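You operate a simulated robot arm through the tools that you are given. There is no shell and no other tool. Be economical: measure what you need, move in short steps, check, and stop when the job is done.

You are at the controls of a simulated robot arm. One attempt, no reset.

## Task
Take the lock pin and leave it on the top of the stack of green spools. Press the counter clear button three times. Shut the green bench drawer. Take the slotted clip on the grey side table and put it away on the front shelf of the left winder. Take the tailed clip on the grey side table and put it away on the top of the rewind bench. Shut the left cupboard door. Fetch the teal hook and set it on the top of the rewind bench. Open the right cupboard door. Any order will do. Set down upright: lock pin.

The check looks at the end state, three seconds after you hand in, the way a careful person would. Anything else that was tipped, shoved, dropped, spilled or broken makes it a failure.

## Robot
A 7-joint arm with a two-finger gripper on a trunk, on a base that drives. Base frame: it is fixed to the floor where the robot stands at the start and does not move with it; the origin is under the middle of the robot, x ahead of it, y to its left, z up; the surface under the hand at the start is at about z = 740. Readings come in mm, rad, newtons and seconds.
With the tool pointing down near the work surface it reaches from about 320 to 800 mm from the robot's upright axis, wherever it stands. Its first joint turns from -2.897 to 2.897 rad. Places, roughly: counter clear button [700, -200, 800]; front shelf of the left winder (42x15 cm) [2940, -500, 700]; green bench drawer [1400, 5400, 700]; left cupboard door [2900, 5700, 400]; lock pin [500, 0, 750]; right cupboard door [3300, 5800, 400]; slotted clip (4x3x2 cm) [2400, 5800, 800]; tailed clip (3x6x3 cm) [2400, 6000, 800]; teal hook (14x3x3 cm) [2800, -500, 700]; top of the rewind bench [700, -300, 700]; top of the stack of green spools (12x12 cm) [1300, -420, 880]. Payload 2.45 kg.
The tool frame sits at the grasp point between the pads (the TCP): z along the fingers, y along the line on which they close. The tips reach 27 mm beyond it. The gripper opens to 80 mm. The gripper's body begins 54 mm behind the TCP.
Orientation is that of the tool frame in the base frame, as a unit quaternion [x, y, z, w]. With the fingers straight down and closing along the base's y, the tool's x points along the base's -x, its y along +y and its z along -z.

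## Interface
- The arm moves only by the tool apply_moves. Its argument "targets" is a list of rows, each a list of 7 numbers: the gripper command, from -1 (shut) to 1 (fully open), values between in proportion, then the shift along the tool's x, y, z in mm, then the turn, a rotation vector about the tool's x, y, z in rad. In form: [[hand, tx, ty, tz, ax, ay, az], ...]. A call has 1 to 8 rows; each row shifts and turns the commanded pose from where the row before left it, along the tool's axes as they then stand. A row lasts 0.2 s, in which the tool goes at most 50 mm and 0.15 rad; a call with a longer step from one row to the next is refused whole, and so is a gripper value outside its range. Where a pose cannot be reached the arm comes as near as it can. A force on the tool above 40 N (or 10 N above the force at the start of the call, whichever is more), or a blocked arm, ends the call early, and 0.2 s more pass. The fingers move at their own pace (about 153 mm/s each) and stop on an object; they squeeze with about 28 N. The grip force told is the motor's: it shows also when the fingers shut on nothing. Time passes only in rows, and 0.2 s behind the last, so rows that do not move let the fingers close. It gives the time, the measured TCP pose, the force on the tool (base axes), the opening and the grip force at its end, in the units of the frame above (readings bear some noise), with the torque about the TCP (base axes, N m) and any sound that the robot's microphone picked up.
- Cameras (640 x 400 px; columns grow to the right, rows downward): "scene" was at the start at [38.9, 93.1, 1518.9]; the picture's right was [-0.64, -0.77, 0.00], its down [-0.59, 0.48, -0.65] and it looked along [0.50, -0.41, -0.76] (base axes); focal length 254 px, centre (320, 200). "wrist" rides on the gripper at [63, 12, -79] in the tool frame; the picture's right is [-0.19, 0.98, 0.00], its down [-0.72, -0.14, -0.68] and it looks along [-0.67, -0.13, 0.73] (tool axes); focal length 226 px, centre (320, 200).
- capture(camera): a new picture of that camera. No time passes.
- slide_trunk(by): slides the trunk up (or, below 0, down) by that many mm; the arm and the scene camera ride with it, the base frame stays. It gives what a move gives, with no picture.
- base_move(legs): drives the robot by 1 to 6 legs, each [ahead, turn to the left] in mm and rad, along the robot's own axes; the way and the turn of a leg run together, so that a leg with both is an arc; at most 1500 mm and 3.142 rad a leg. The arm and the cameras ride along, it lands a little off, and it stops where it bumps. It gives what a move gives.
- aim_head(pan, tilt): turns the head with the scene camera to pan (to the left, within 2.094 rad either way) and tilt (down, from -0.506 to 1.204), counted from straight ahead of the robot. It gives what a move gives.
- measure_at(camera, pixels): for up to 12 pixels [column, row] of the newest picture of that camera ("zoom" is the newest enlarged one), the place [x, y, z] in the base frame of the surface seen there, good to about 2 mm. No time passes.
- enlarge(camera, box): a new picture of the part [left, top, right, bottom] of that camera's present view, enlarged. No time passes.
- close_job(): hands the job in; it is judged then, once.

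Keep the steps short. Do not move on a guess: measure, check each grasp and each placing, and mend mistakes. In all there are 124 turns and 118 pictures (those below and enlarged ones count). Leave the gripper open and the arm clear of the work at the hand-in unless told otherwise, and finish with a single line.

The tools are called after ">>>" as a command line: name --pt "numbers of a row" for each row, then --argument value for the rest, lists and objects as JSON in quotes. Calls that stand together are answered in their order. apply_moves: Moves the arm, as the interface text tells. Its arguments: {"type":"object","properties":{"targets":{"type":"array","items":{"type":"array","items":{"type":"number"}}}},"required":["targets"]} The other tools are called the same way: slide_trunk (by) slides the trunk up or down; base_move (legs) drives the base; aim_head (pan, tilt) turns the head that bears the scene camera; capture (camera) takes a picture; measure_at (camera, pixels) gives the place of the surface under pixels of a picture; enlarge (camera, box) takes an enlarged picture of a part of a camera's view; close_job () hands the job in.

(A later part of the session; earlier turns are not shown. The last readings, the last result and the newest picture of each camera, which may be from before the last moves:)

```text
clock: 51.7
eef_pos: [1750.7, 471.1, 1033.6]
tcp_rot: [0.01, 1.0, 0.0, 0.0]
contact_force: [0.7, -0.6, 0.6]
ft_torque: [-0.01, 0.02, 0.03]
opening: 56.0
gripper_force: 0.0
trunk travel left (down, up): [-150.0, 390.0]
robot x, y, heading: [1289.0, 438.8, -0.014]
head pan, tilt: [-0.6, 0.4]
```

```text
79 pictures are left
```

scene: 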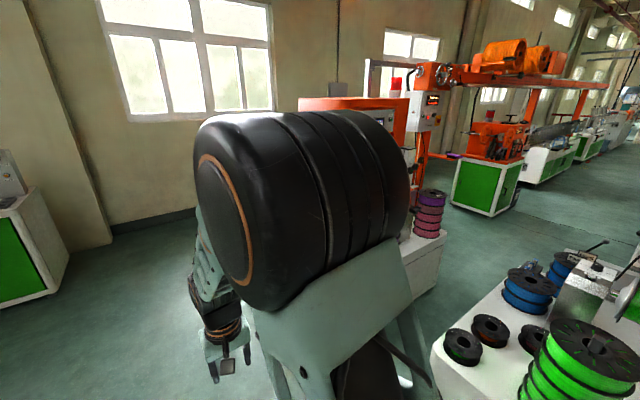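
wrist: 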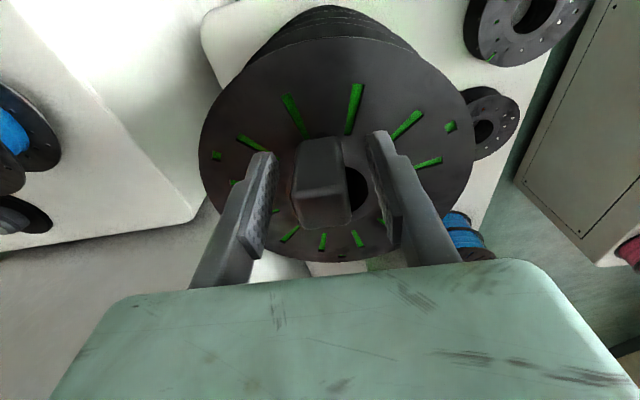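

The pin stands upright on the spool. Next the teal hook: I drive to x≈2780 and turn to face the left winder shelf.

>>> base_move --legs '[[1490, 0], [0, -1.56]]'

>>> aim_head --pan 0.1 --tilt 0.75

>>> capture --camera "scene"

>>> capture --camera "wrist"

```text
clock: 63.1
eef_pos: [2788.9, -67.7, 1034.7]
tcp_rot: [0.729, 0.685, -0.001, -0.001]
contact_force: [0.3, -1.3, -0.3]
ft_torque: [0.01, 0.03, 0.05]
opening: 56.0
gripper_force: 0.1
trunk travel left (down, up): [-150.0, 390.0]
robot x, y, heading: [2776.5, 394.1, -1.632]
head pan, tilt: [-0.6, 0.4]
```

```text
clock: 64.2
eef_pos: [2789.1, -66.9, 1034.3]
tcp_rot: [0.73, 0.684, -0.001, -0.001]
contact_force: [-0.1, -0.5, 0.4]
ft_torque: [-0.04, -0.01, 0.01]
opening: 55.9
gripper_force: 0.1
trunk travel left (down, up): [-150.0, 390.0]
robot x, y, heading: [2778.2, 398.5, -1.632]
head pan, tilt: [0.099, 0.75]
```

```text
78 pictures are left
```

scene: 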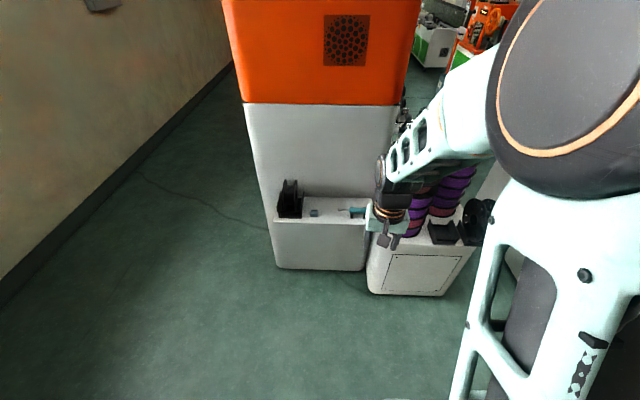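

```text
77 pictures are left
```

wrist: 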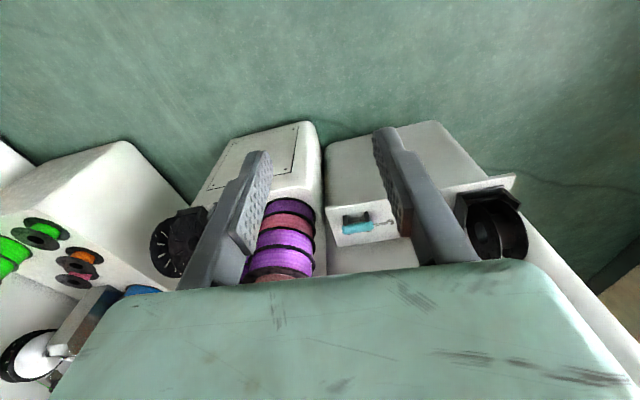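

>>> enlarge --camera "scene" --box '[260, 170, 400, 260]'

>>> measure_at --camera "scene" --pixels '[[357, 210], [350, 208], [364, 209], [315, 212], [330, 215], [290, 200], [300, 220], [277, 218], [362, 224], [334, 199], [334, 230], [410, 235]]'

>>> enlarge --camera "wrist" --box '[310, 180, 420, 260]'

>>> measure_at --camera "wrist" --pixels '[[345, 230], [357, 228], [368, 226], [376, 224], [385, 221], [355, 217], [340, 240]]'

```text
4.44 times, centred on (330, 215) of scene
```

zoom: 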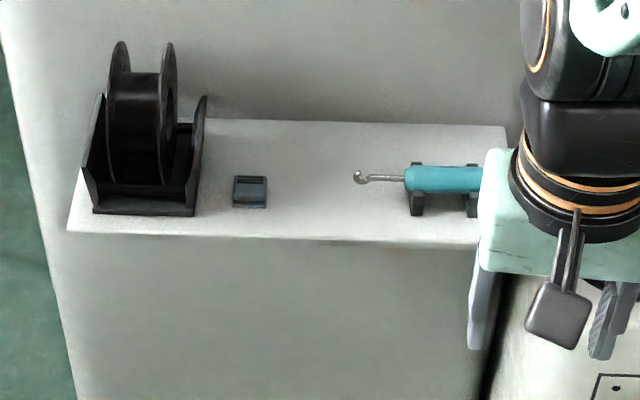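

```text
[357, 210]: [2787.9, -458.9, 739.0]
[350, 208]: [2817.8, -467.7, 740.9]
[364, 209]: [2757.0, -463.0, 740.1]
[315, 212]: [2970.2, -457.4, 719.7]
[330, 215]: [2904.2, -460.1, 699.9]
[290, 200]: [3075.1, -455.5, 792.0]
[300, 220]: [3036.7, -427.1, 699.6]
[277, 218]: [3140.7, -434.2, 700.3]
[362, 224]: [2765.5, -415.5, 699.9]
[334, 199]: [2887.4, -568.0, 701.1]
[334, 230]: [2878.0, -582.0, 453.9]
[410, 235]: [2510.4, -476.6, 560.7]
```

```text
5.00 times, centred on (365, 220) of wrist
```

zoom: 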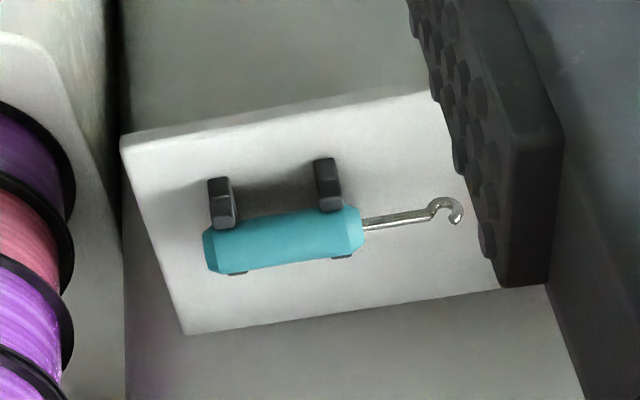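

```text
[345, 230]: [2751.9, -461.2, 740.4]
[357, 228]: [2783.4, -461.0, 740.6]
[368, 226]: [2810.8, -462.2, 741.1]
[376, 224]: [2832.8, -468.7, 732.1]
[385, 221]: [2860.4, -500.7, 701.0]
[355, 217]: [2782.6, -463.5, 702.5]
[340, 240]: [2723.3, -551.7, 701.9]
```

The hook's handle lies along x, centre ≈(2783, -463), top z 741, resting on two posts. I drive 180 mm nearer and turn the hand by 1.507 rad about its z so that the fingers close along y.

>>> base_move --legs '[[180, 0.06]]'

>>> apply_moves --pt "1 0 0 0 0 0 0.14" --pt "1 0 0 0 0 0 0.14" --pt "1 0 0 0 0 0 0.14" --pt "1 0 0 0 0 0 0.14" --pt "1 0 0 0 0 0 0.14" --pt "1 0 0 0 0 0 0.14" --pt "1 0 0 0 0 0 0.14" --pt "1 0 0 0 0 0 0.14"

```text
clock: 65.7
eef_pos: [2809.6, -244.9, 1034.4]
tcp_rot: [0.711, 0.703, -0.001, -0.001]
contact_force: [-0.2, 0.0, -0.7]
ft_torque: [-0.01, 0.03, 0.0]
opening: 56.0
gripper_force: 0.0
trunk travel left (down, up): [-150.0, 390.0]
robot x, y, heading: [2773.6, 216.5, -1.58]
head pan, tilt: [0.099, 0.75]
```

```text
clock: 67.5
eef_pos: [2807.9, -243.5, 1031.6]
tcp_rot: [0.976, 0.217, -0.001, -0.001]
contact_force: [-0.4, 0.1, 0.3]
ft_torque: [-0.01, -0.01, -0.01]
opening: 79.8
gripper_force: 0.0
trunk travel left (down, up): [-150.0, 390.0]
robot x, y, heading: [2774.0, 217.1, -1.577]
head pan, tilt: [0.099, 0.75]
```

>>> apply_moves --pt "1 0 0 0 0 0 0.146" --pt "1 0 0 0 0 0 0.146" --pt "1 0 0 0 0 0 0.146" --pt "1 -5 43.9 20 0 0 0" --pt "1 -5 43.9 20 0 0 0" --pt "1 -5 43.9 20 0 0 0" --pt "1 -5 43.9 20 0 0 0" --pt "1 -5 43.9 20 0 0 0"

>>> capture --camera "wrist"

>>> enlarge --camera "scene" --box '[240, 160, 420, 290]'

```text
clock: 69.2
eef_pos: [2784.3, -464.6, 935.2]
tcp_rot: [1.0, 0.002, -0.001, 0.0]
contact_force: [0.5, 0.1, 0.4]
ft_torque: [0.0, -0.02, 0.0]
opening: 80.2
gripper_force: 0.0
trunk travel left (down, up): [-150.0, 390.0]
robot x, y, heading: [2774.7, 215.9, -1.579]
head pan, tilt: [0.099, 0.75]
```

```text
74 pictures are left
```

wrist: 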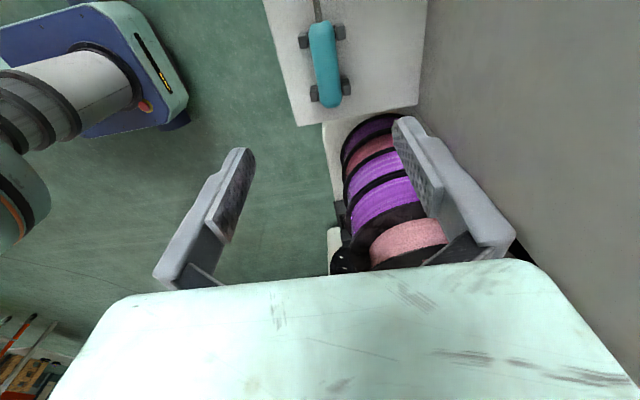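

```text
3.08 times, centred on (330, 225) of scene
```

zoom: 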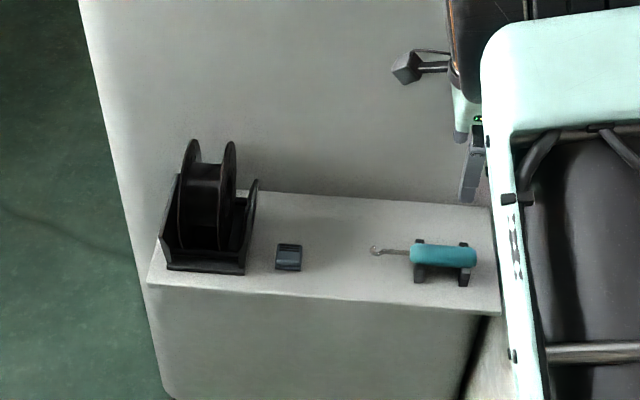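

>>> measure_at --camera "wrist" --pixels '[[324, 60], [318, 40], [330, 95], [312, 60], [337, 60], [322, 30], [370, 128], [395, 200], [344, 88], [315, 95]]'

```text
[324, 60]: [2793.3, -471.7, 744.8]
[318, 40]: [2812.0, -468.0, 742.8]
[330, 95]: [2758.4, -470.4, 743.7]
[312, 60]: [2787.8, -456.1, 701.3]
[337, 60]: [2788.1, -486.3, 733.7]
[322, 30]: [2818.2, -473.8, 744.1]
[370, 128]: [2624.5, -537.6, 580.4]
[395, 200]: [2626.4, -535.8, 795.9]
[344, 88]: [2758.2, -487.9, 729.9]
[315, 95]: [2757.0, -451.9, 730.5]
```

Handle axis is at y≈-470, top 744, posts at x≈2758 and 2808. I shift 5.5 mm and descend to z≈734, then close.

>>> apply_moves --pt "1 -1 5.5 45 0 0 0" --pt "1 0 0 45 0 0 0" --pt "1 0 0 45 0 0 0" --pt "1 0 0 40 0 0 0" --pt "1 0 0 26 0 0 0" --pt "1 0 0 0 0 0 0"

>>> capture --camera "wrist"

>>> enlarge --camera "scene" --box '[240, 160, 420, 290]'

```text
clock: 70.7
eef_pos: [2787.3, -470.5, 737.9]
tcp_rot: [1.0, 0.001, 0.0, 0.0]
contact_force: [-0.2, 6.3, 18.2]
ft_torque: [1.0, 0.07, -0.07]
opening: 76.5
gripper_force: 0.0
trunk travel left (down, up): [-150.0, 390.0]
robot x, y, heading: [2775.2, 219.5, -1.578]
head pan, tilt: [0.099, 0.75]
stopped in row 6: the force on the tool passed its limit at 42 N (the readings are from after the stop); the commanded pose is now the measured one
```

```text
72 pictures are left
```

wrist: 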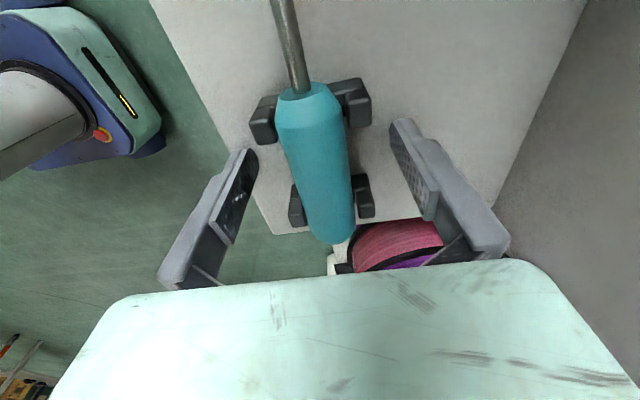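

```text
3.08 times, centred on (330, 225) of scene
```

zoom: 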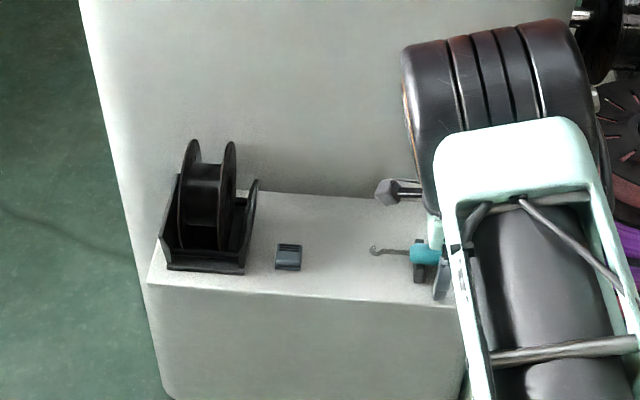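

Something stopped the left finger (+y side). I look closely.

>>> enlarge --camera "wrist" --box '[180, 70, 300, 250]'

>>> measure_at --camera "wrist" --pixels '[[232, 125], [215, 120], [250, 145], [262, 160], [275, 215], [200, 60], [412, 125], [430, 140], [262, 118], [298, 205], [310, 150], [240, 100]]'

>>> enlarge --camera "scene" --box '[350, 210, 400, 260]'

```text
2.22 times, centred on (240, 160) of wrist
```

zoom: 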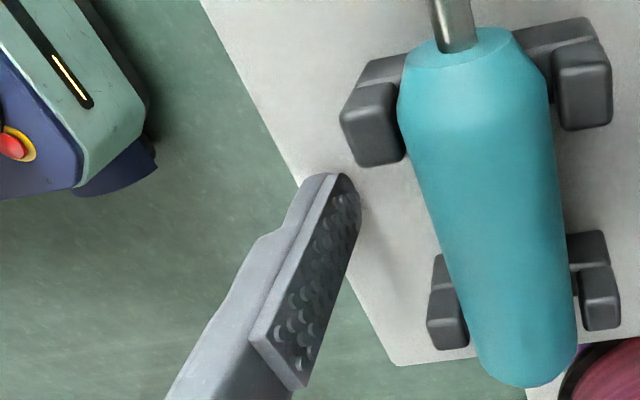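

```text
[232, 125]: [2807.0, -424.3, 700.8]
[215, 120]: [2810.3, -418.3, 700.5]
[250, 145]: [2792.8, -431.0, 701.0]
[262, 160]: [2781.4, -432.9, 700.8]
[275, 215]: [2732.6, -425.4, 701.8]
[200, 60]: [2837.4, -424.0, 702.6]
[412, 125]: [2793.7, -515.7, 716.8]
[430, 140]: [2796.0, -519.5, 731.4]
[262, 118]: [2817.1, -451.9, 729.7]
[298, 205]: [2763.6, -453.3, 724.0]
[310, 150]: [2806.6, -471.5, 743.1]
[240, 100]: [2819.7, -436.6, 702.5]
```

```text
8.00 times, centred on (375, 235) of scene
```

zoom: 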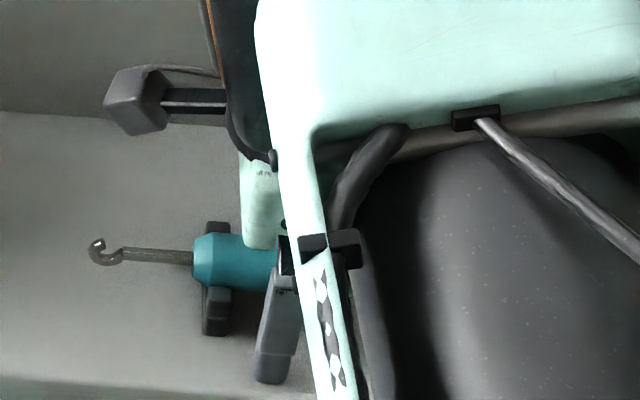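

Nothing visible blocks it except the shelf edge region; I lift 3 mm, which still has the handle between the pads, and close.

>>> apply_moves --pt "1 -3 0 -3 0 0 0" --pt "1 0 0 0 0 0 0" --pt "0.2 0 0 0 0 0 0" --pt "-0.1 0 0 0 0 0 0" --pt "-1 0 0 0 0 0 0" --pt "-1 0 0 0 0 0 0"

>>> capture --camera "wrist"

```text
clock: 72.1
eef_pos: [2783.1, -472.1, 737.3]
tcp_rot: [1.0, 0.001, 0.001, -0.001]
contact_force: [0.4, -0.9, -0.4]
ft_torque: [-0.01, 0.02, 0.0]
opening: 25.1
gripper_force: 28.4
trunk travel left (down, up): [-150.0, 390.0]
robot x, y, heading: [2773.8, 216.5, -1.578]
head pan, tilt: [0.099, 0.75]
```

```text
68 pictures are left
```

wrist: 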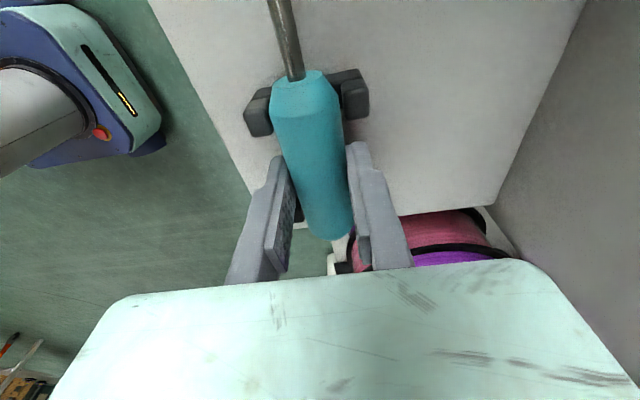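

Gripped at 25 mm. Lift straight up.

>>> apply_moves --pt "-1 0 0 -10 0 0 0" --pt "-1 0 0 -25 0 0 0" --pt "-1 0 0 -45 0 0 0" --pt "-1 0 0 -45 0 0 0" --pt "-1 0 0 -45 0 0 0" --pt "-1 0 0 -45 0 0 0" --pt "-1 0 0 0 0 0 0"

>>> capture --camera "wrist"

>>> enlarge --camera "scene" --box '[240, 130, 420, 290]'

```text
clock: 73.7
eef_pos: [2782.3, -472.5, 954.0]
tcp_rot: [1.0, 0.002, 0.0, 0.0]
contact_force: [0.0, 0.0, 0.2]
ft_torque: [-0.03, 0.01, 0.0]
opening: 25.4
gripper_force: 28.7
trunk travel left (down, up): [-150.0, 390.0]
robot x, y, heading: [2770.8, 215.3, -1.576]
head pan, tilt: [0.099, 0.75]
```

```text
67 pictures are left
```

wrist: 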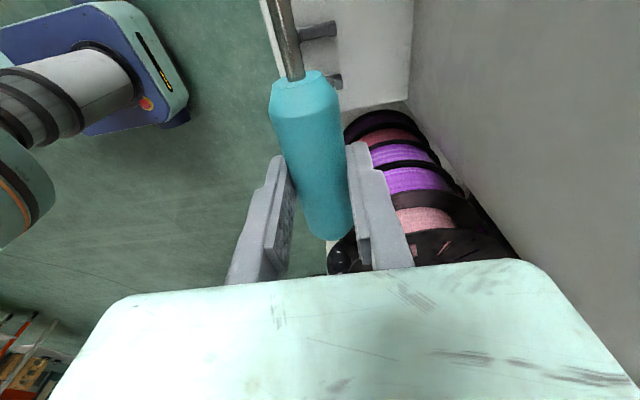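

```text
2.50 times, centred on (330, 210) of scene
```

zoom: 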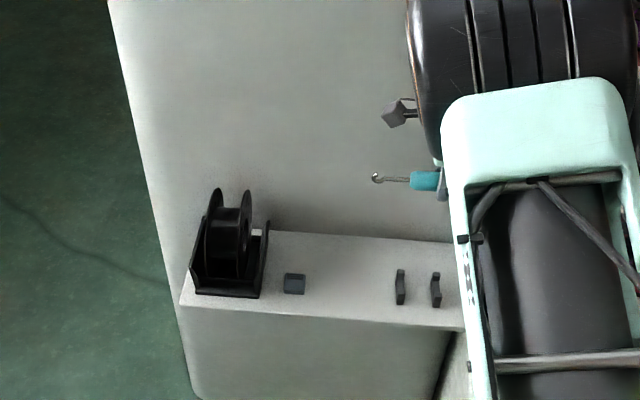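

Hook held firmly. I draw the arm in 230 mm, then drive back to the rewind bench: reverse, turn to -x, drive ~2000, turn to face the bench.

>>> apply_moves --pt "-1 0 -46 0 0 0 0" --pt "-1 0 -46 0 0 0 0" --pt "-1 0 -46 0 0 0 0" --pt "-1 0 -46 0 0 0 0" --pt "-1 0 -46 0 0 0 0"

>>> base_move --legs '[[-235, 0], [0, -1.57], [1000, 0], [1000, 0], [0, 1.57]]'

>>> aim_head --pan 0.1 --tilt 0.8

>>> capture --camera "scene"

```text
clock: 74.9
eef_pos: [2779.5, -240.9, 954.4]
tcp_rot: [1.0, 0.001, 0.0, 0.001]
contact_force: [-0.5, 0.1, -0.6]
ft_torque: [0.02, 0.0, -0.05]
opening: 25.3
gripper_force: 27.8
trunk travel left (down, up): [-150.0, 390.0]
robot x, y, heading: [2771.1, 217.7, -1.581]
head pan, tilt: [0.099, 0.75]
```

```text
clock: 93.9
eef_pos: [782.8, -16.8, 954.8]
tcp_rot: [1.0, -0.016, -0.001, -0.001]
contact_force: [-0.3, 0.6, -0.4]
ft_torque: [0.02, 0.01, 0.03]
opening: 25.3
gripper_force: 28.0
trunk travel left (down, up): [-150.0, 390.0]
robot x, y, heading: [793.3, 440.0, -1.608]
head pan, tilt: [0.099, 0.75]
```

```text
clock: 94.5
eef_pos: [782.8, -17.3, 953.5]
tcp_rot: [1.0, -0.016, 0.0, -0.002]
contact_force: [-0.5, -0.4, -0.6]
ft_torque: [0.02, -0.01, -0.01]
opening: 25.2
gripper_force: 28.2
trunk travel left (down, up): [-150.0, 390.0]
robot x, y, heading: [788.8, 441.9, -1.61]
head pan, tilt: [0.099, 0.799]
```

```text
65 pictures are left
```

scene: 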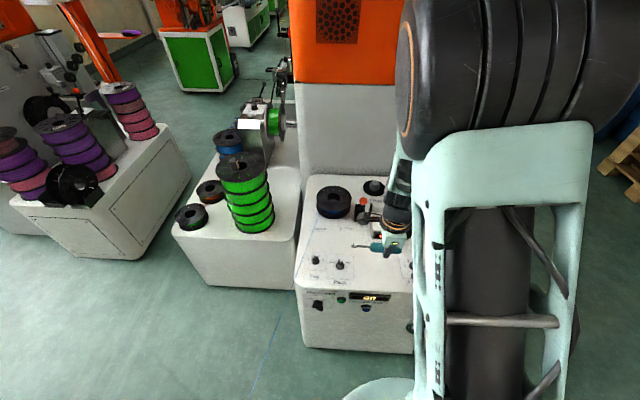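

>>> capture --camera "wrist"

>>> enlarge --camera "scene" --box '[210, 140, 420, 310]'

>>> measure_at --camera "scene" --pixels '[[376, 265], [376, 280], [350, 250], [395, 275], [330, 230], [325, 250], [385, 285], [408, 285]]'

```text
64 pictures are left
```

wrist: 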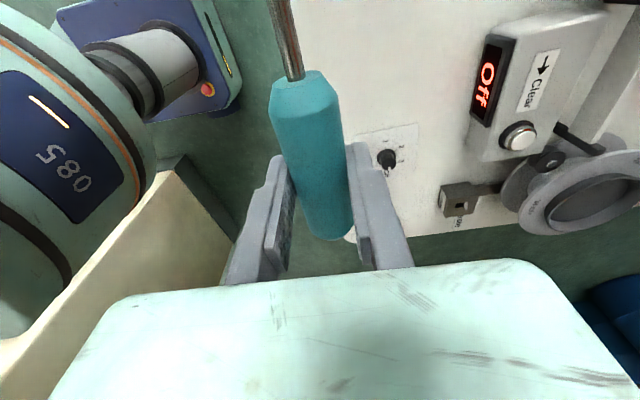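

```text
2.35 times, centred on (315, 225) of scene
```

zoom: 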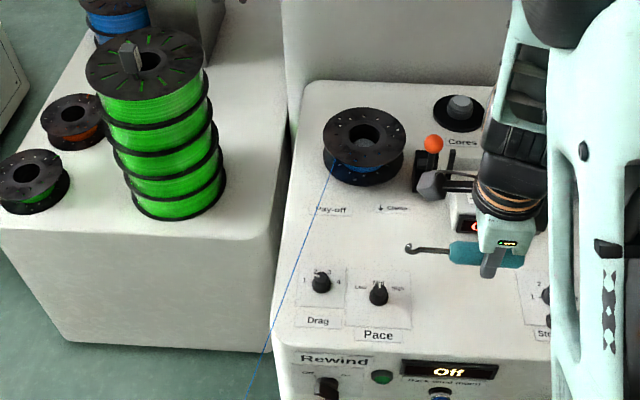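

```text
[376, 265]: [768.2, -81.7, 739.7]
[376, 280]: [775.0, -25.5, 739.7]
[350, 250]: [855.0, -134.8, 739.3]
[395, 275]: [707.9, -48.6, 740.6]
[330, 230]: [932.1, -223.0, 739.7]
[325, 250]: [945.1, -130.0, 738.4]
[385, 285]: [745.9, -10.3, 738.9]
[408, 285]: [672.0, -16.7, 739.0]
```

The bench top is z≈740 and the area around (785,-130) is free of knobs. I move over it and lower to z≈790.

>>> apply_moves --pt "-1 2 38 0 0 0 0" --pt "-1 2 38 0 0 0 0" --pt "-1 1.6 37 0 0 0 0" --pt "-1 0 0 45 0 0 0" --pt "-1 0 0 45 0 0 0" --pt "-1 0 0 45 0 0 0" --pt "-1 0 0 25 0 0 0" --pt "-1 0 0 0 0 0 0"

>>> enlarge --camera "scene" --box '[310, 180, 430, 300]'

>>> capture --camera "wrist"

```text
clock: 96.3
eef_pos: [785.1, -131.0, 795.5]
tcp_rot: [1.0, -0.016, 0.0, -0.001]
contact_force: [-0.5, 0.4, -1.2]
ft_torque: [-0.01, 0.01, 0.0]
opening: 25.4
gripper_force: 28.0
trunk travel left (down, up): [-150.0, 390.0]
robot x, y, heading: [790.3, 441.3, -1.609]
head pan, tilt: [0.099, 0.799]
```

```text
3.33 times, centred on (370, 240) of scene
```

zoom: 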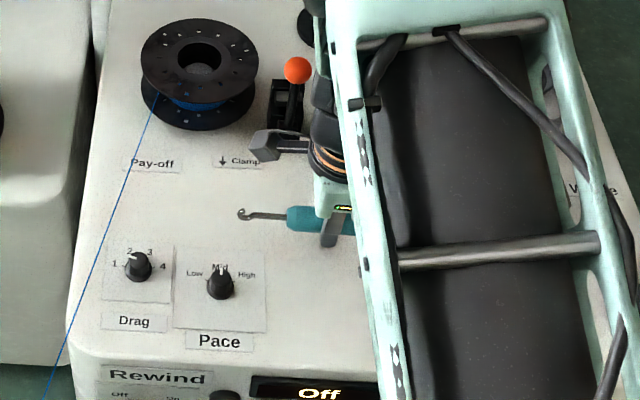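

```text
61 pictures are left
```

wrist: 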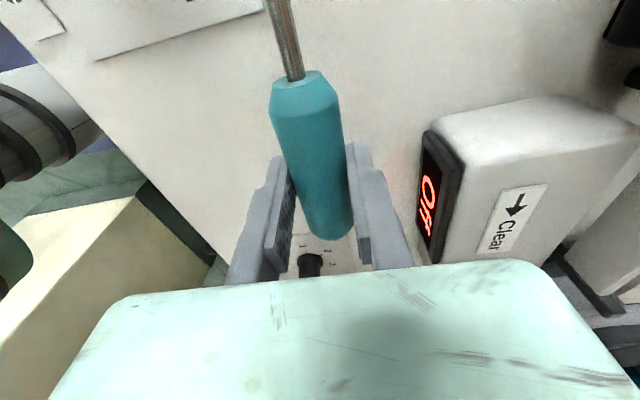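

Clear below. I lower in small steps to contact.

>>> apply_moves --pt "-1 0 0 18 0 0 0" --pt "-1 0 0 4 0 0 0" --pt "-1 0 0 2 0 0 0" --pt "-1 0 0 2 0 0 0" --pt "-1 0 0 0 0 0 0"

```text
clock: 97.5
eef_pos: [784.8, -130.0, 766.7]
tcp_rot: [1.0, -0.015, 0.0, -0.001]
contact_force: [-1.2, 0.5, -0.3]
ft_torque: [-0.01, -0.03, 0.03]
opening: 25.3
gripper_force: 27.9
trunk travel left (down, up): [-150.0, 390.0]
robot x, y, heading: [790.9, 447.2, -1.615]
head pan, tilt: [0.099, 0.799]
```

>>> apply_moves --pt "-1 0 0 1.5 0 0 0" --pt "-1 0 0 1.5 0 0 0" --pt "-1 0 0 0 0 0 0"

>>> enlarge --camera "scene" --box '[340, 230, 400, 270]'

```text
clock: 98.3
eef_pos: [784.3, -129.3, 765.4]
tcp_rot: [1.0, -0.016, 0.001, -0.001]
contact_force: [0.2, 0.2, -0.3]
ft_torque: [0.0, 0.01, 0.03]
opening: 25.0
gripper_force: 28.0
trunk travel left (down, up): [-150.0, 390.0]
robot x, y, heading: [791.5, 442.3, -1.618]
head pan, tilt: [0.099, 0.799]
```

```text
10.00 times, centred on (370, 250) of scene
```

zoom: 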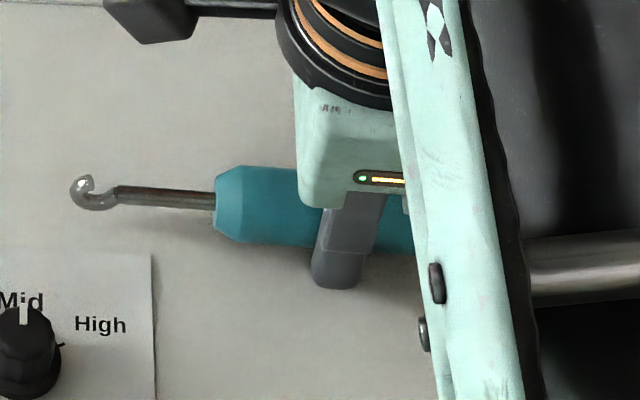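

>>> apply_moves --pt "-1 0 0 1.5 0 0 0" --pt "-1 0 0 0 0 0 0"

>>> measure_at --camera "zoom" --pixels '[[335, 278], [260, 175], [265, 235], [80, 190], [150, 192], [150, 240]]'

```text
clock: 98.9
eef_pos: [785.3, -129.6, 764.3]
tcp_rot: [1.0, -0.016, 0.0, -0.001]
contact_force: [-0.2, 0.3, -0.6]
ft_torque: [0.01, 0.0, 0.01]
opening: 25.4
gripper_force: 27.6
trunk travel left (down, up): [-150.0, 390.0]
robot x, y, heading: [791.2, 442.0, -1.613]
head pan, tilt: [0.099, 0.799]
```

```text
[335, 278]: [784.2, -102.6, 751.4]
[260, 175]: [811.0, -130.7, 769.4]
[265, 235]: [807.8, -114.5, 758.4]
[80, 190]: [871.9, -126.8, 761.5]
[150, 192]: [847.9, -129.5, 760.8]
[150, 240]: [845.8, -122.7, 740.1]
```

Handle bottom is ~3 mm above the bench. Continue in 1 mm steps.

>>> apply_moves --pt "-1 0 0 1 0 0 0" --pt "-1 0 0 1 0 0 0" --pt "-1 0 0 0 0 0 0"

```text
clock: 99.7
eef_pos: [784.8, -129.7, 762.5]
tcp_rot: [1.0, -0.016, 0.0, -0.001]
contact_force: [-0.2, -1.0, -0.9]
ft_torque: [0.02, 0.0, 0.01]
opening: 25.3
gripper_force: 27.9
trunk travel left (down, up): [-150.0, 390.0]
robot x, y, heading: [789.8, 442.6, -1.613]
head pan, tilt: [0.099, 0.799]
```

>>> apply_moves --pt "-1 0 0 1 0 0 0" --pt "-1 0 0 1 0 0 0" --pt "-1 0 0 0 0 0 0"

```text
clock: 100.5
eef_pos: [784.9, -128.7, 762.5]
tcp_rot: [1.0, -0.016, 0.0, 0.002]
contact_force: [1.7, 2.7, 37.0]
ft_torque: [0.71, 0.0, -0.11]
opening: 25.1
gripper_force: 28.1
trunk travel left (down, up): [-150.0, 390.0]
robot x, y, heading: [790.4, 443.0, -1.604]
head pan, tilt: [0.099, 0.799]
```

Firm contact. I back off 1.5 mm and open slowly.

>>> apply_moves --pt "-1 0 0 -1.5 0 0 0" --pt "-0.33 0 0 0 0 0 0" --pt "-0.25 0 0 0 0 0 0" --pt "-0.15 0 0 0 0 0 0" --pt "0 0 0 0 0 0 0" --pt "0.3 0 0 0 0 0 0" --pt "0.3 0 0 0 0 0 0"

>>> capture --camera "wrist"

```text
clock: 102.1
eef_pos: [785.2, -130.6, 763.3]
tcp_rot: [1.0, -0.015, 0.0, 0.002]
contact_force: [5.4, -14.7, 38.7]
ft_torque: [0.33, -0.18, -0.01]
opening: 27.5
gripper_force: 0.0
trunk travel left (down, up): [-150.0, 390.0]
robot x, y, heading: [789.6, 439.8, -1.61]
head pan, tilt: [0.099, 0.799]
```

```text
59 pictures are left
```

wrist: 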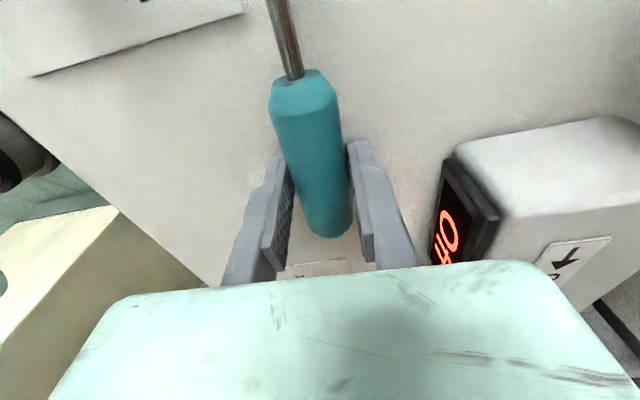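

The fingertips are pressing on the bench. I keep the opening small, rise 4 mm to free them, then open gradually.

>>> apply_moves --pt "-0.3 0 0 0 0 0 0" --pt "-0.3 0 0 -3 0 0 0" --pt "-0.3 0 0 -1.5 0 0 0" --pt "-0.2 0 0 0 0 0 0" --pt "-0.1 0 0 0 0 0 0" --pt "0.1 0 0 0 0 0 0" --pt "0.4 0 0 0 0 0 0" --pt "0.4 0 0 0 0 0 0"

>>> capture --camera "wrist"

```text
clock: 103.9
eef_pos: [782.3, -131.1, 768.3]
tcp_rot: [1.0, -0.016, 0.0, 0.003]
contact_force: [-4.4, 4.7, 33.4]
ft_torque: [1.02, 0.12, -0.06]
opening: 45.1
gripper_force: 0.0
trunk travel left (down, up): [-150.0, 390.0]
robot x, y, heading: [788.9, 441.3, -1.603]
head pan, tilt: [0.099, 0.799]
```

```text
58 pictures are left
```

wrist: 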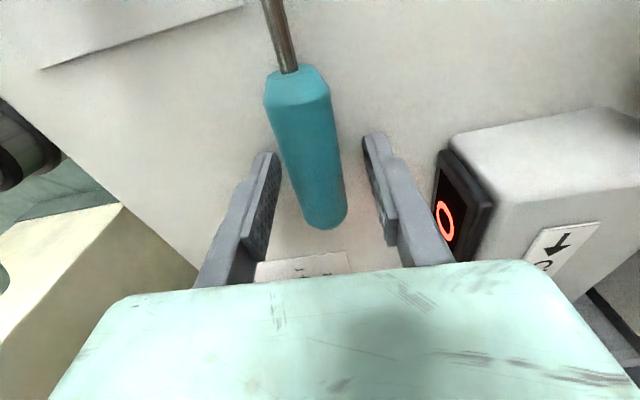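

The fingertips dip lower as they open (explains the earlier touch). The hook lies free; I rise straight up.

>>> apply_moves --pt "0.15 0 0 -5 0 0 0" --pt "0.3 0 0 -10 0 0 0" --pt "0.3 0 0 -40 0 0 0" --pt "0.3 0 0 -45 0 0 0" --pt "0.3 0 0 -45 0 0 0" --pt "0.3 0 0 -45 0 0 0"

>>> capture --camera "wrist"

>>> enlarge --camera "scene" --box '[210, 140, 420, 310]'

```text
clock: 105.3
eef_pos: [785.2, -130.5, 954.7]
tcp_rot: [1.0, -0.016, 0.0, -0.001]
contact_force: [-0.3, 0.5, -0.7]
ft_torque: [-0.01, 0.0, 0.0]
opening: 52.0
gripper_force: 0.0
trunk travel left (down, up): [-150.0, 390.0]
robot x, y, heading: [790.2, 443.7, -1.612]
head pan, tilt: [0.099, 0.799]
```

```text
57 pictures are left
```

wrist: 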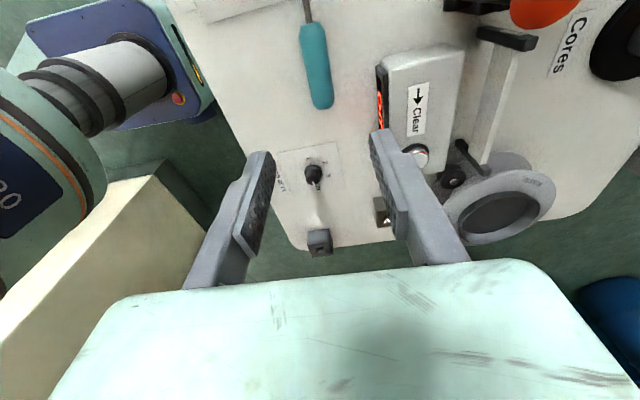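

```text
2.35 times, centred on (315, 225) of scene
```

zoom: 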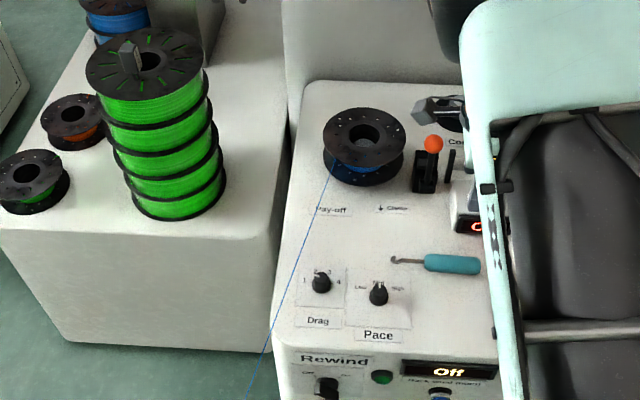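

The hook lies on the bench. Next the far side. I pull in the arm, turn round and look.

>>> apply_moves --pt "0.3 0 -45 0 0 0 0" --pt "0.3 0 -45 0 0 0 0" --pt "0.3 0 -40 0 0 0 0"

>>> base_move --legs '[[-250, 0], [0, 1.55], [0, 1.4]]'

>>> aim_head --pan 0.35 --tilt 0.25

>>> capture --camera "scene"

>>> aim_head --pan -0.7 --tilt 0.25

>>> capture --camera "scene"

```text
clock: 106.1
eef_pos: [789.3, 0.8, 956.2]
tcp_rot: [1.0, -0.016, -0.001, 0.001]
contact_force: [-0.8, 0.0, -0.3]
ft_torque: [0.0, 0.01, -0.01]
opening: 52.1
gripper_force: 0.0
trunk travel left (down, up): [-150.0, 390.0]
robot x, y, heading: [792.9, 440.5, -1.606]
head pan, tilt: [0.099, 0.799]
```

```text
clock: 110.1
eef_pos: [1090.3, 346.9, 956.7]
tcp_rot: [0.944, 0.331, 0.001, -0.001]
contact_force: [-1.2, 0.1, 0.3]
ft_torque: [0.06, -0.04, -0.02]
opening: 52.0
gripper_force: 0.0
trunk travel left (down, up): [-150.0, 390.0]
robot x, y, heading: [804.4, 686.3, -1.107]
head pan, tilt: [0.099, 0.799]
stopped in leg 2: the robot was blocked; the commanded pose is now the measured one
```

```text
clock: 111.1
eef_pos: [1090.1, 348.6, 957.0]
tcp_rot: [0.944, 0.33, 0.0, 0.001]
contact_force: [0.3, 0.2, -0.5]
ft_torque: [0.01, 0.01, 0.04]
opening: 52.0
gripper_force: 0.1
trunk travel left (down, up): [-150.0, 390.0]
robot x, y, heading: [802.9, 684.3, -1.11]
head pan, tilt: [0.351, 0.25]
```

```text
55 pictures are left
```

scene: 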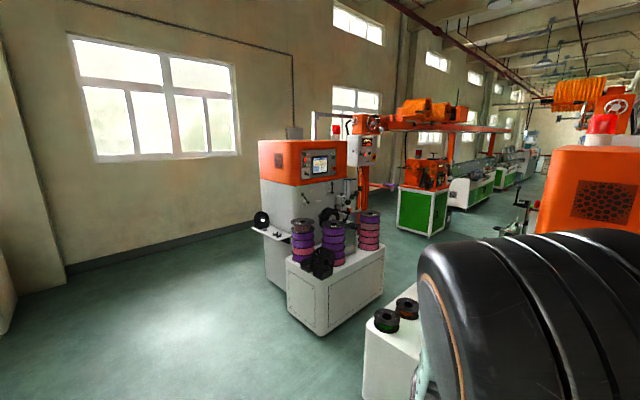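

```text
clock: 112.4
eef_pos: [1091.7, 348.1, 956.3]
tcp_rot: [0.944, 0.33, 0.0, 0.0]
contact_force: [0.2, -0.6, -0.6]
ft_torque: [0.02, -0.02, -0.01]
opening: 52.2
gripper_force: 0.1
trunk travel left (down, up): [-150.0, 390.0]
robot x, y, heading: [808.2, 684.6, -1.108]
head pan, tilt: [-0.7, 0.25]
```

```text
54 pictures are left
```

scene: 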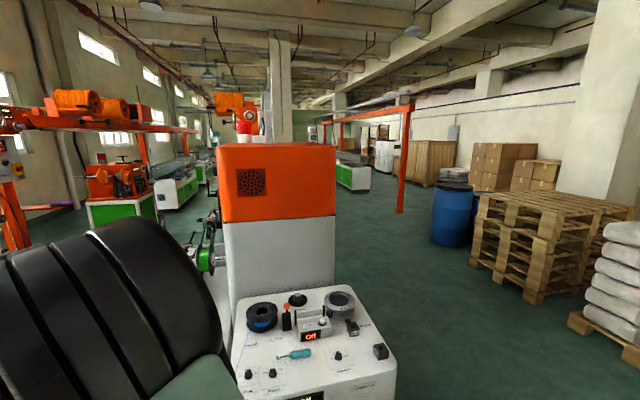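

Something blocks the turn. I look to both sides.

>>> aim_head --pan -2.05 --tilt 0.7

>>> capture --camera "scene"

>>> aim_head --pan 2.05 --tilt 0.6

>>> capture --camera "scene"

```text
clock: 113.9
eef_pos: [1092.2, 348.7, 955.5]
tcp_rot: [0.944, 0.329, 0.0, 0.0]
contact_force: [-0.6, 0.4, 0.5]
ft_torque: [0.02, 0.03, 0.03]
opening: 52.1
gripper_force: 0.0
trunk travel left (down, up): [-150.0, 390.0]
robot x, y, heading: [805.6, 685.3, -1.107]
head pan, tilt: [-2.051, 0.7]
```

```text
53 pictures are left
```

scene: 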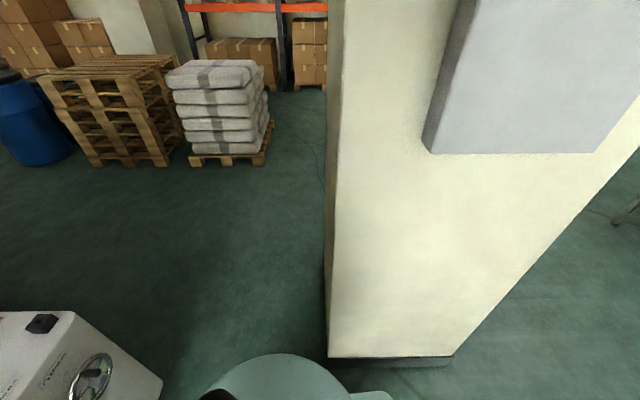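

```text
clock: 117.2
eef_pos: [1091.3, 348.1, 956.2]
tcp_rot: [0.944, 0.33, 0.0, 0.001]
contact_force: [0.2, -0.1, -0.6]
ft_torque: [0.02, 0.0, -0.04]
opening: 52.1
gripper_force: 0.1
trunk travel left (down, up): [-150.0, 390.0]
robot x, y, heading: [805.0, 685.6, -1.104]
head pan, tilt: [2.051, 0.6]
```

```text
52 pictures are left
```

scene: 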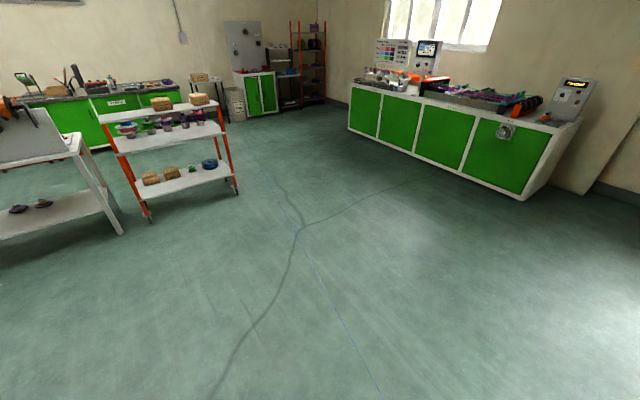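

A pillar stands just at the -x side. I measure the far furniture before planning.

>>> measure_at --camera "scene" --pixels '[[255, 95], [272, 95], [120, 102], [75, 130], [150, 215], [237, 190], [120, 232], [60, 150], [200, 77], [290, 75], [290, 100], [175, 140]]'

>>> enlarge --camera "scene" --box '[0, 20, 340, 230]'

```text
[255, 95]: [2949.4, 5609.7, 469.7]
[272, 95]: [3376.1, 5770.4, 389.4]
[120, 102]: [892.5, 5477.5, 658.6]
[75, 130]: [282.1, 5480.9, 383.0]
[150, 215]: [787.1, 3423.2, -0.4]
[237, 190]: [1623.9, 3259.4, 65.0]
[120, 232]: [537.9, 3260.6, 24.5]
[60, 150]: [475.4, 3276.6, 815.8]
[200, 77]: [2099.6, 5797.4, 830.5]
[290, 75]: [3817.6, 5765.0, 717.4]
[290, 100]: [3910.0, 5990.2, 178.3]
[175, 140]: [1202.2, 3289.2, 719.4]
```

```text
1.88 times, centred on (170, 125) of scene
```

zoom: 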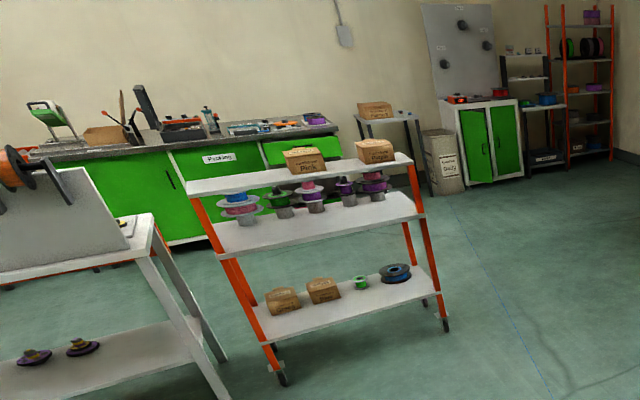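

I leave the pillar first, then drive via (2150, 470) and up +y past the cart to about (2150, 4600).

>>> base_move --legs '[[230, 0], [0, 1.1], [1250, 0], [0, 1.57], [1350, 0], [1350, 0]]'

>>> aim_head --pan 0.1 --tilt 0.35

>>> capture --camera "scene"

```text
clock: 144.5
eef_pos: [2190.2, 3581.3, 955.9]
tcp_rot: [-0.08, 0.997, 0.0, 0.001]
contact_force: [0.3, -1.0, 0.0]
ft_torque: [0.01, 0.01, 0.07]
opening: 51.9
gripper_force: 0.1
trunk travel left (down, up): [-150.0, 390.0]
robot x, y, heading: [2270.8, 3147.7, 1.521]
head pan, tilt: [2.051, 0.6]
```

```text
clock: 146.4
eef_pos: [2189.5, 3581.5, 957.0]
tcp_rot: [-0.08, 0.997, -0.001, 0.001]
contact_force: [-1.0, -0.7, -0.5]
ft_torque: [-0.01, -0.02, 0.03]
opening: 52.1
gripper_force: 0.0
trunk travel left (down, up): [-150.0, 390.0]
robot x, y, heading: [2275.6, 3148.6, 1.519]
head pan, tilt: [0.099, 0.351]
```

```text
50 pictures are left
```

scene: 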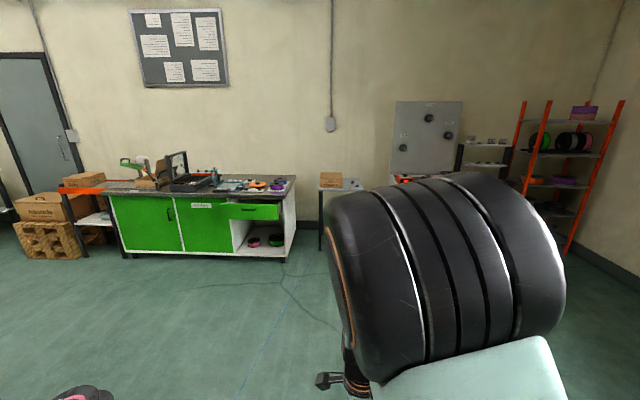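

>>> enlarge --camera "scene" --box '[210, 165, 350, 260]'

>>> measure_at --camera "scene" --pixels '[[255, 212], [235, 211], [275, 213], [255, 205], [200, 215], [265, 195], [290, 190], [294, 225], [330, 185], [350, 185], [322, 240], [340, 188]]'

```text
4.21 times, centred on (280, 212) of scene
```

zoom: 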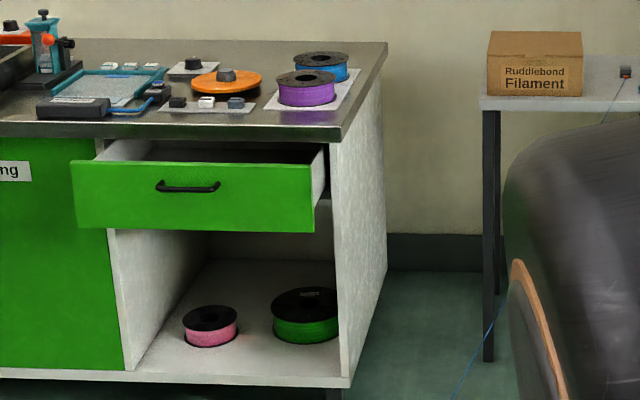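

```text
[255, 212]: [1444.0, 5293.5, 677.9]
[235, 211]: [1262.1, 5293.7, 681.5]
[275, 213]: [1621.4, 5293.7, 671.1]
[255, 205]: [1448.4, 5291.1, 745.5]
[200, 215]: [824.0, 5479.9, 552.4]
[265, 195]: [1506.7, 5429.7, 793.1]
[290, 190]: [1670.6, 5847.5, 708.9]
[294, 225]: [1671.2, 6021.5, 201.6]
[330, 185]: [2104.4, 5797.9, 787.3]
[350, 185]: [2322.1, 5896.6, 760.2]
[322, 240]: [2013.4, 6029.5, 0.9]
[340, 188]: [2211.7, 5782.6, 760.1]
```

Drawer front is at y≈5293 (x 1205–1660), needs to go to ≈5480. I drive to about (1440, 4750) facing it.

>>> base_move --legs '[[800, 0.05], [800, 0], [0, 1.57], [850, 0], [0, -1.57]]'

>>> aim_head --pan 0 --tilt 0.8

>>> capture --camera "scene"

```text
clock: 166.5
eef_pos: [1338.0, 5144.8, 955.7]
tcp_rot: [-0.082, 0.997, 0.001, 0.0]
contact_force: [-0.7, -0.5, -0.7]
ft_torque: [0.01, 0.05, 0.01]
opening: 52.1
gripper_force: 0.2
trunk travel left (down, up): [-150.0, 390.0]
robot x, y, heading: [1419.5, 4712.9, 1.522]
head pan, tilt: [0.099, 0.351]
```

```text
clock: 167.4
eef_pos: [1338.5, 5146.3, 956.2]
tcp_rot: [-0.083, 0.997, -0.001, 0.0]
contact_force: [-0.8, 0.1, -0.4]
ft_torque: [-0.02, 0.04, 0.02]
opening: 52.1
gripper_force: 0.1
trunk travel left (down, up): [-150.0, 390.0]
robot x, y, heading: [1422.0, 4711.3, 1.528]
head pan, tilt: [0.0, 0.799]
```

```text
48 pictures are left
```

scene: 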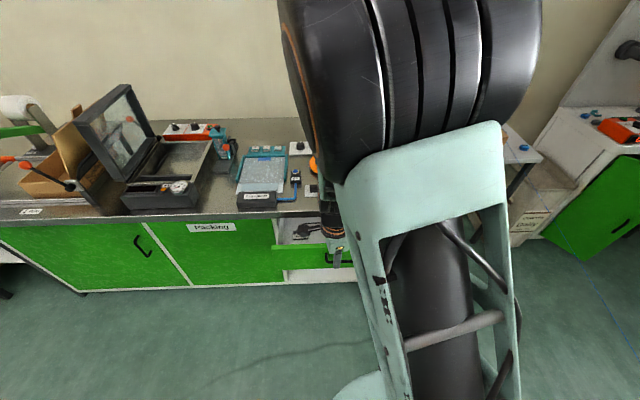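

I shut the fingers and pitch the tool to point at the drawer (about base x).

>>> apply_moves --pt "-1 0 0 0 0 0 0.15" --pt "-1 0 0 0 -0.15 0 0" --pt "-1 0 0 0 -0.15 0 0" --pt "-1 0 0 0 -0.15 0 0" --pt "-1 0 0 0 -0.15 0 0" --pt "-1 0 0 0 -0.15 0 0" --pt "-1 0 0 0 -0.15 0 0" --pt "-1 0 0 0 -0.15 0 0"

>>> apply_moves --pt "-1 0 0 0 -0.13 0 0" --pt "-1 0 0 0 -0.13 0 0" --pt "-1 0 0 0 -0.13 0 0" --pt "-1 0 0 0 -0.13 0 0" --pt "-1 0 0 0 0 0 0"

```text
clock: 169.2
eef_pos: [1321.1, 5194.1, 949.1]
tcp_rot: [-0.007, 0.866, 0.5, -0.004]
contact_force: [-0.5, -0.9, -0.2]
ft_torque: [-0.02, 0.04, 0.02]
opening: 0.0
gripper_force: 28.0
out of reach, approached as far as the arm can: row 6, 7, 8
trunk travel left (down, up): [-150.0, 390.0]
robot x, y, heading: [1423.0, 4710.9, 1.529]
head pan, tilt: [0.0, 0.799]
```

```text
clock: 170.4
eef_pos: [1318.8, 5198.1, 948.1]
tcp_rot: [-0.005, 0.708, 0.706, -0.005]
contact_force: [-0.6, 0.7, -0.2]
ft_torque: [0.02, 0.0, 0.0]
opening: 0.0
gripper_force: 28.3
out of reach, approached as far as the arm can: row 1
trunk travel left (down, up): [-150.0, 390.0]
robot x, y, heading: [1417.9, 4711.5, 1.531]
head pan, tilt: [0.0, 0.799]
```

The tool is horizontal now. I lower it to z≈668, x≈1425, still 60 mm in front of the drawer.

>>> apply_moves --pt "-1 -15 -40 0 0 0 0" --pt "-1 -15 -40 0 0 0 0" --pt "-1 -15 -40 0 0 0 0" --pt "-1 -15 -40 0 0 0 0" --pt "-1 -15 -40 0 0 0 0" --pt "-1 -15 -40 0 0 0 0" --pt "-1 -15 -40 0 0 0 0" --pt "-1 0 0 0 0 0 0"

>>> capture --camera "scene"

>>> capture --camera "wrist"

```text
clock: 172.2
eef_pos: [1425.5, 5198.9, 671.9]
tcp_rot: [-0.005, 0.708, 0.707, -0.006]
contact_force: [0.2, -0.8, 0.0]
ft_torque: [-0.01, -0.01, 0.03]
opening: 0.0
gripper_force: 28.0
trunk travel left (down, up): [-150.0, 390.0]
robot x, y, heading: [1422.4, 4712.0, 1.528]
head pan, tilt: [0.0, 0.799]
```

```text
47 pictures are left
```

scene: 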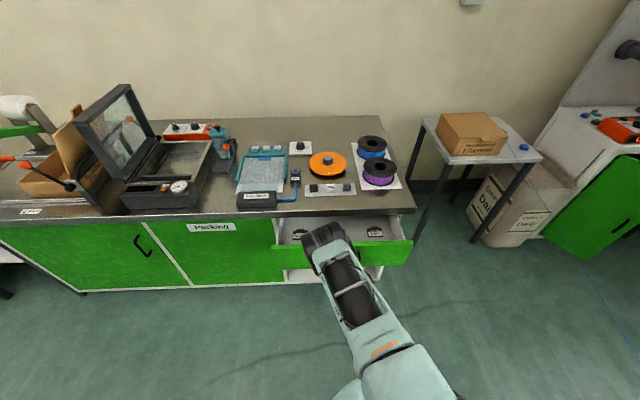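

```text
46 pictures are left
```

wrist: 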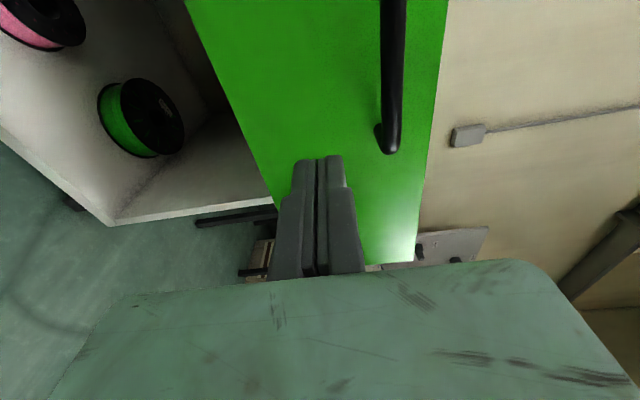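

Fingers are just below the handle. I push the drawer in steadily.

>>> apply_moves --pt "-1 0 0 40 0 0 0" --pt "-1 0 0 25 0 0 0" --pt "-1 0 0 35 0 0 0" --pt "-1 0 0 35 0 0 0" --pt "-1 0 0 35 0 0 0" --pt "-1 0 0 35 0 0 0" --pt "-1 0 0 25 0 0 0"

>>> capture --camera "scene"

```text
clock: 173.8
eef_pos: [1422.4, 5430.9, 667.7]
tcp_rot: [-0.006, 0.708, 0.706, -0.005]
contact_force: [0.5, 0.0, 0.0]
ft_torque: [-0.02, -0.01, -0.01]
opening: 0.0
gripper_force: 29.6
trunk travel left (down, up): [-150.0, 390.0]
robot x, y, heading: [1424.4, 4708.2, 1.527]
head pan, tilt: [0.0, 0.799]
```

```text
45 pictures are left
```

scene: 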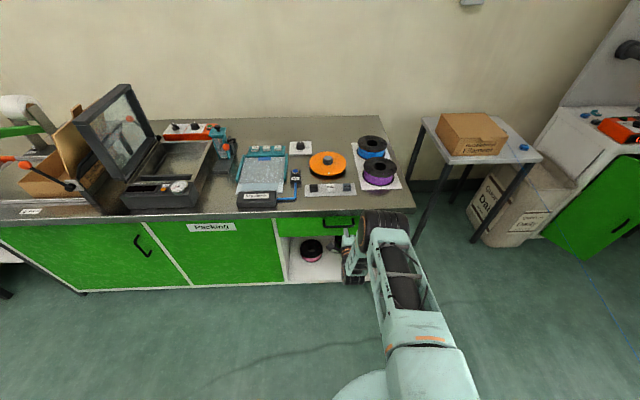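

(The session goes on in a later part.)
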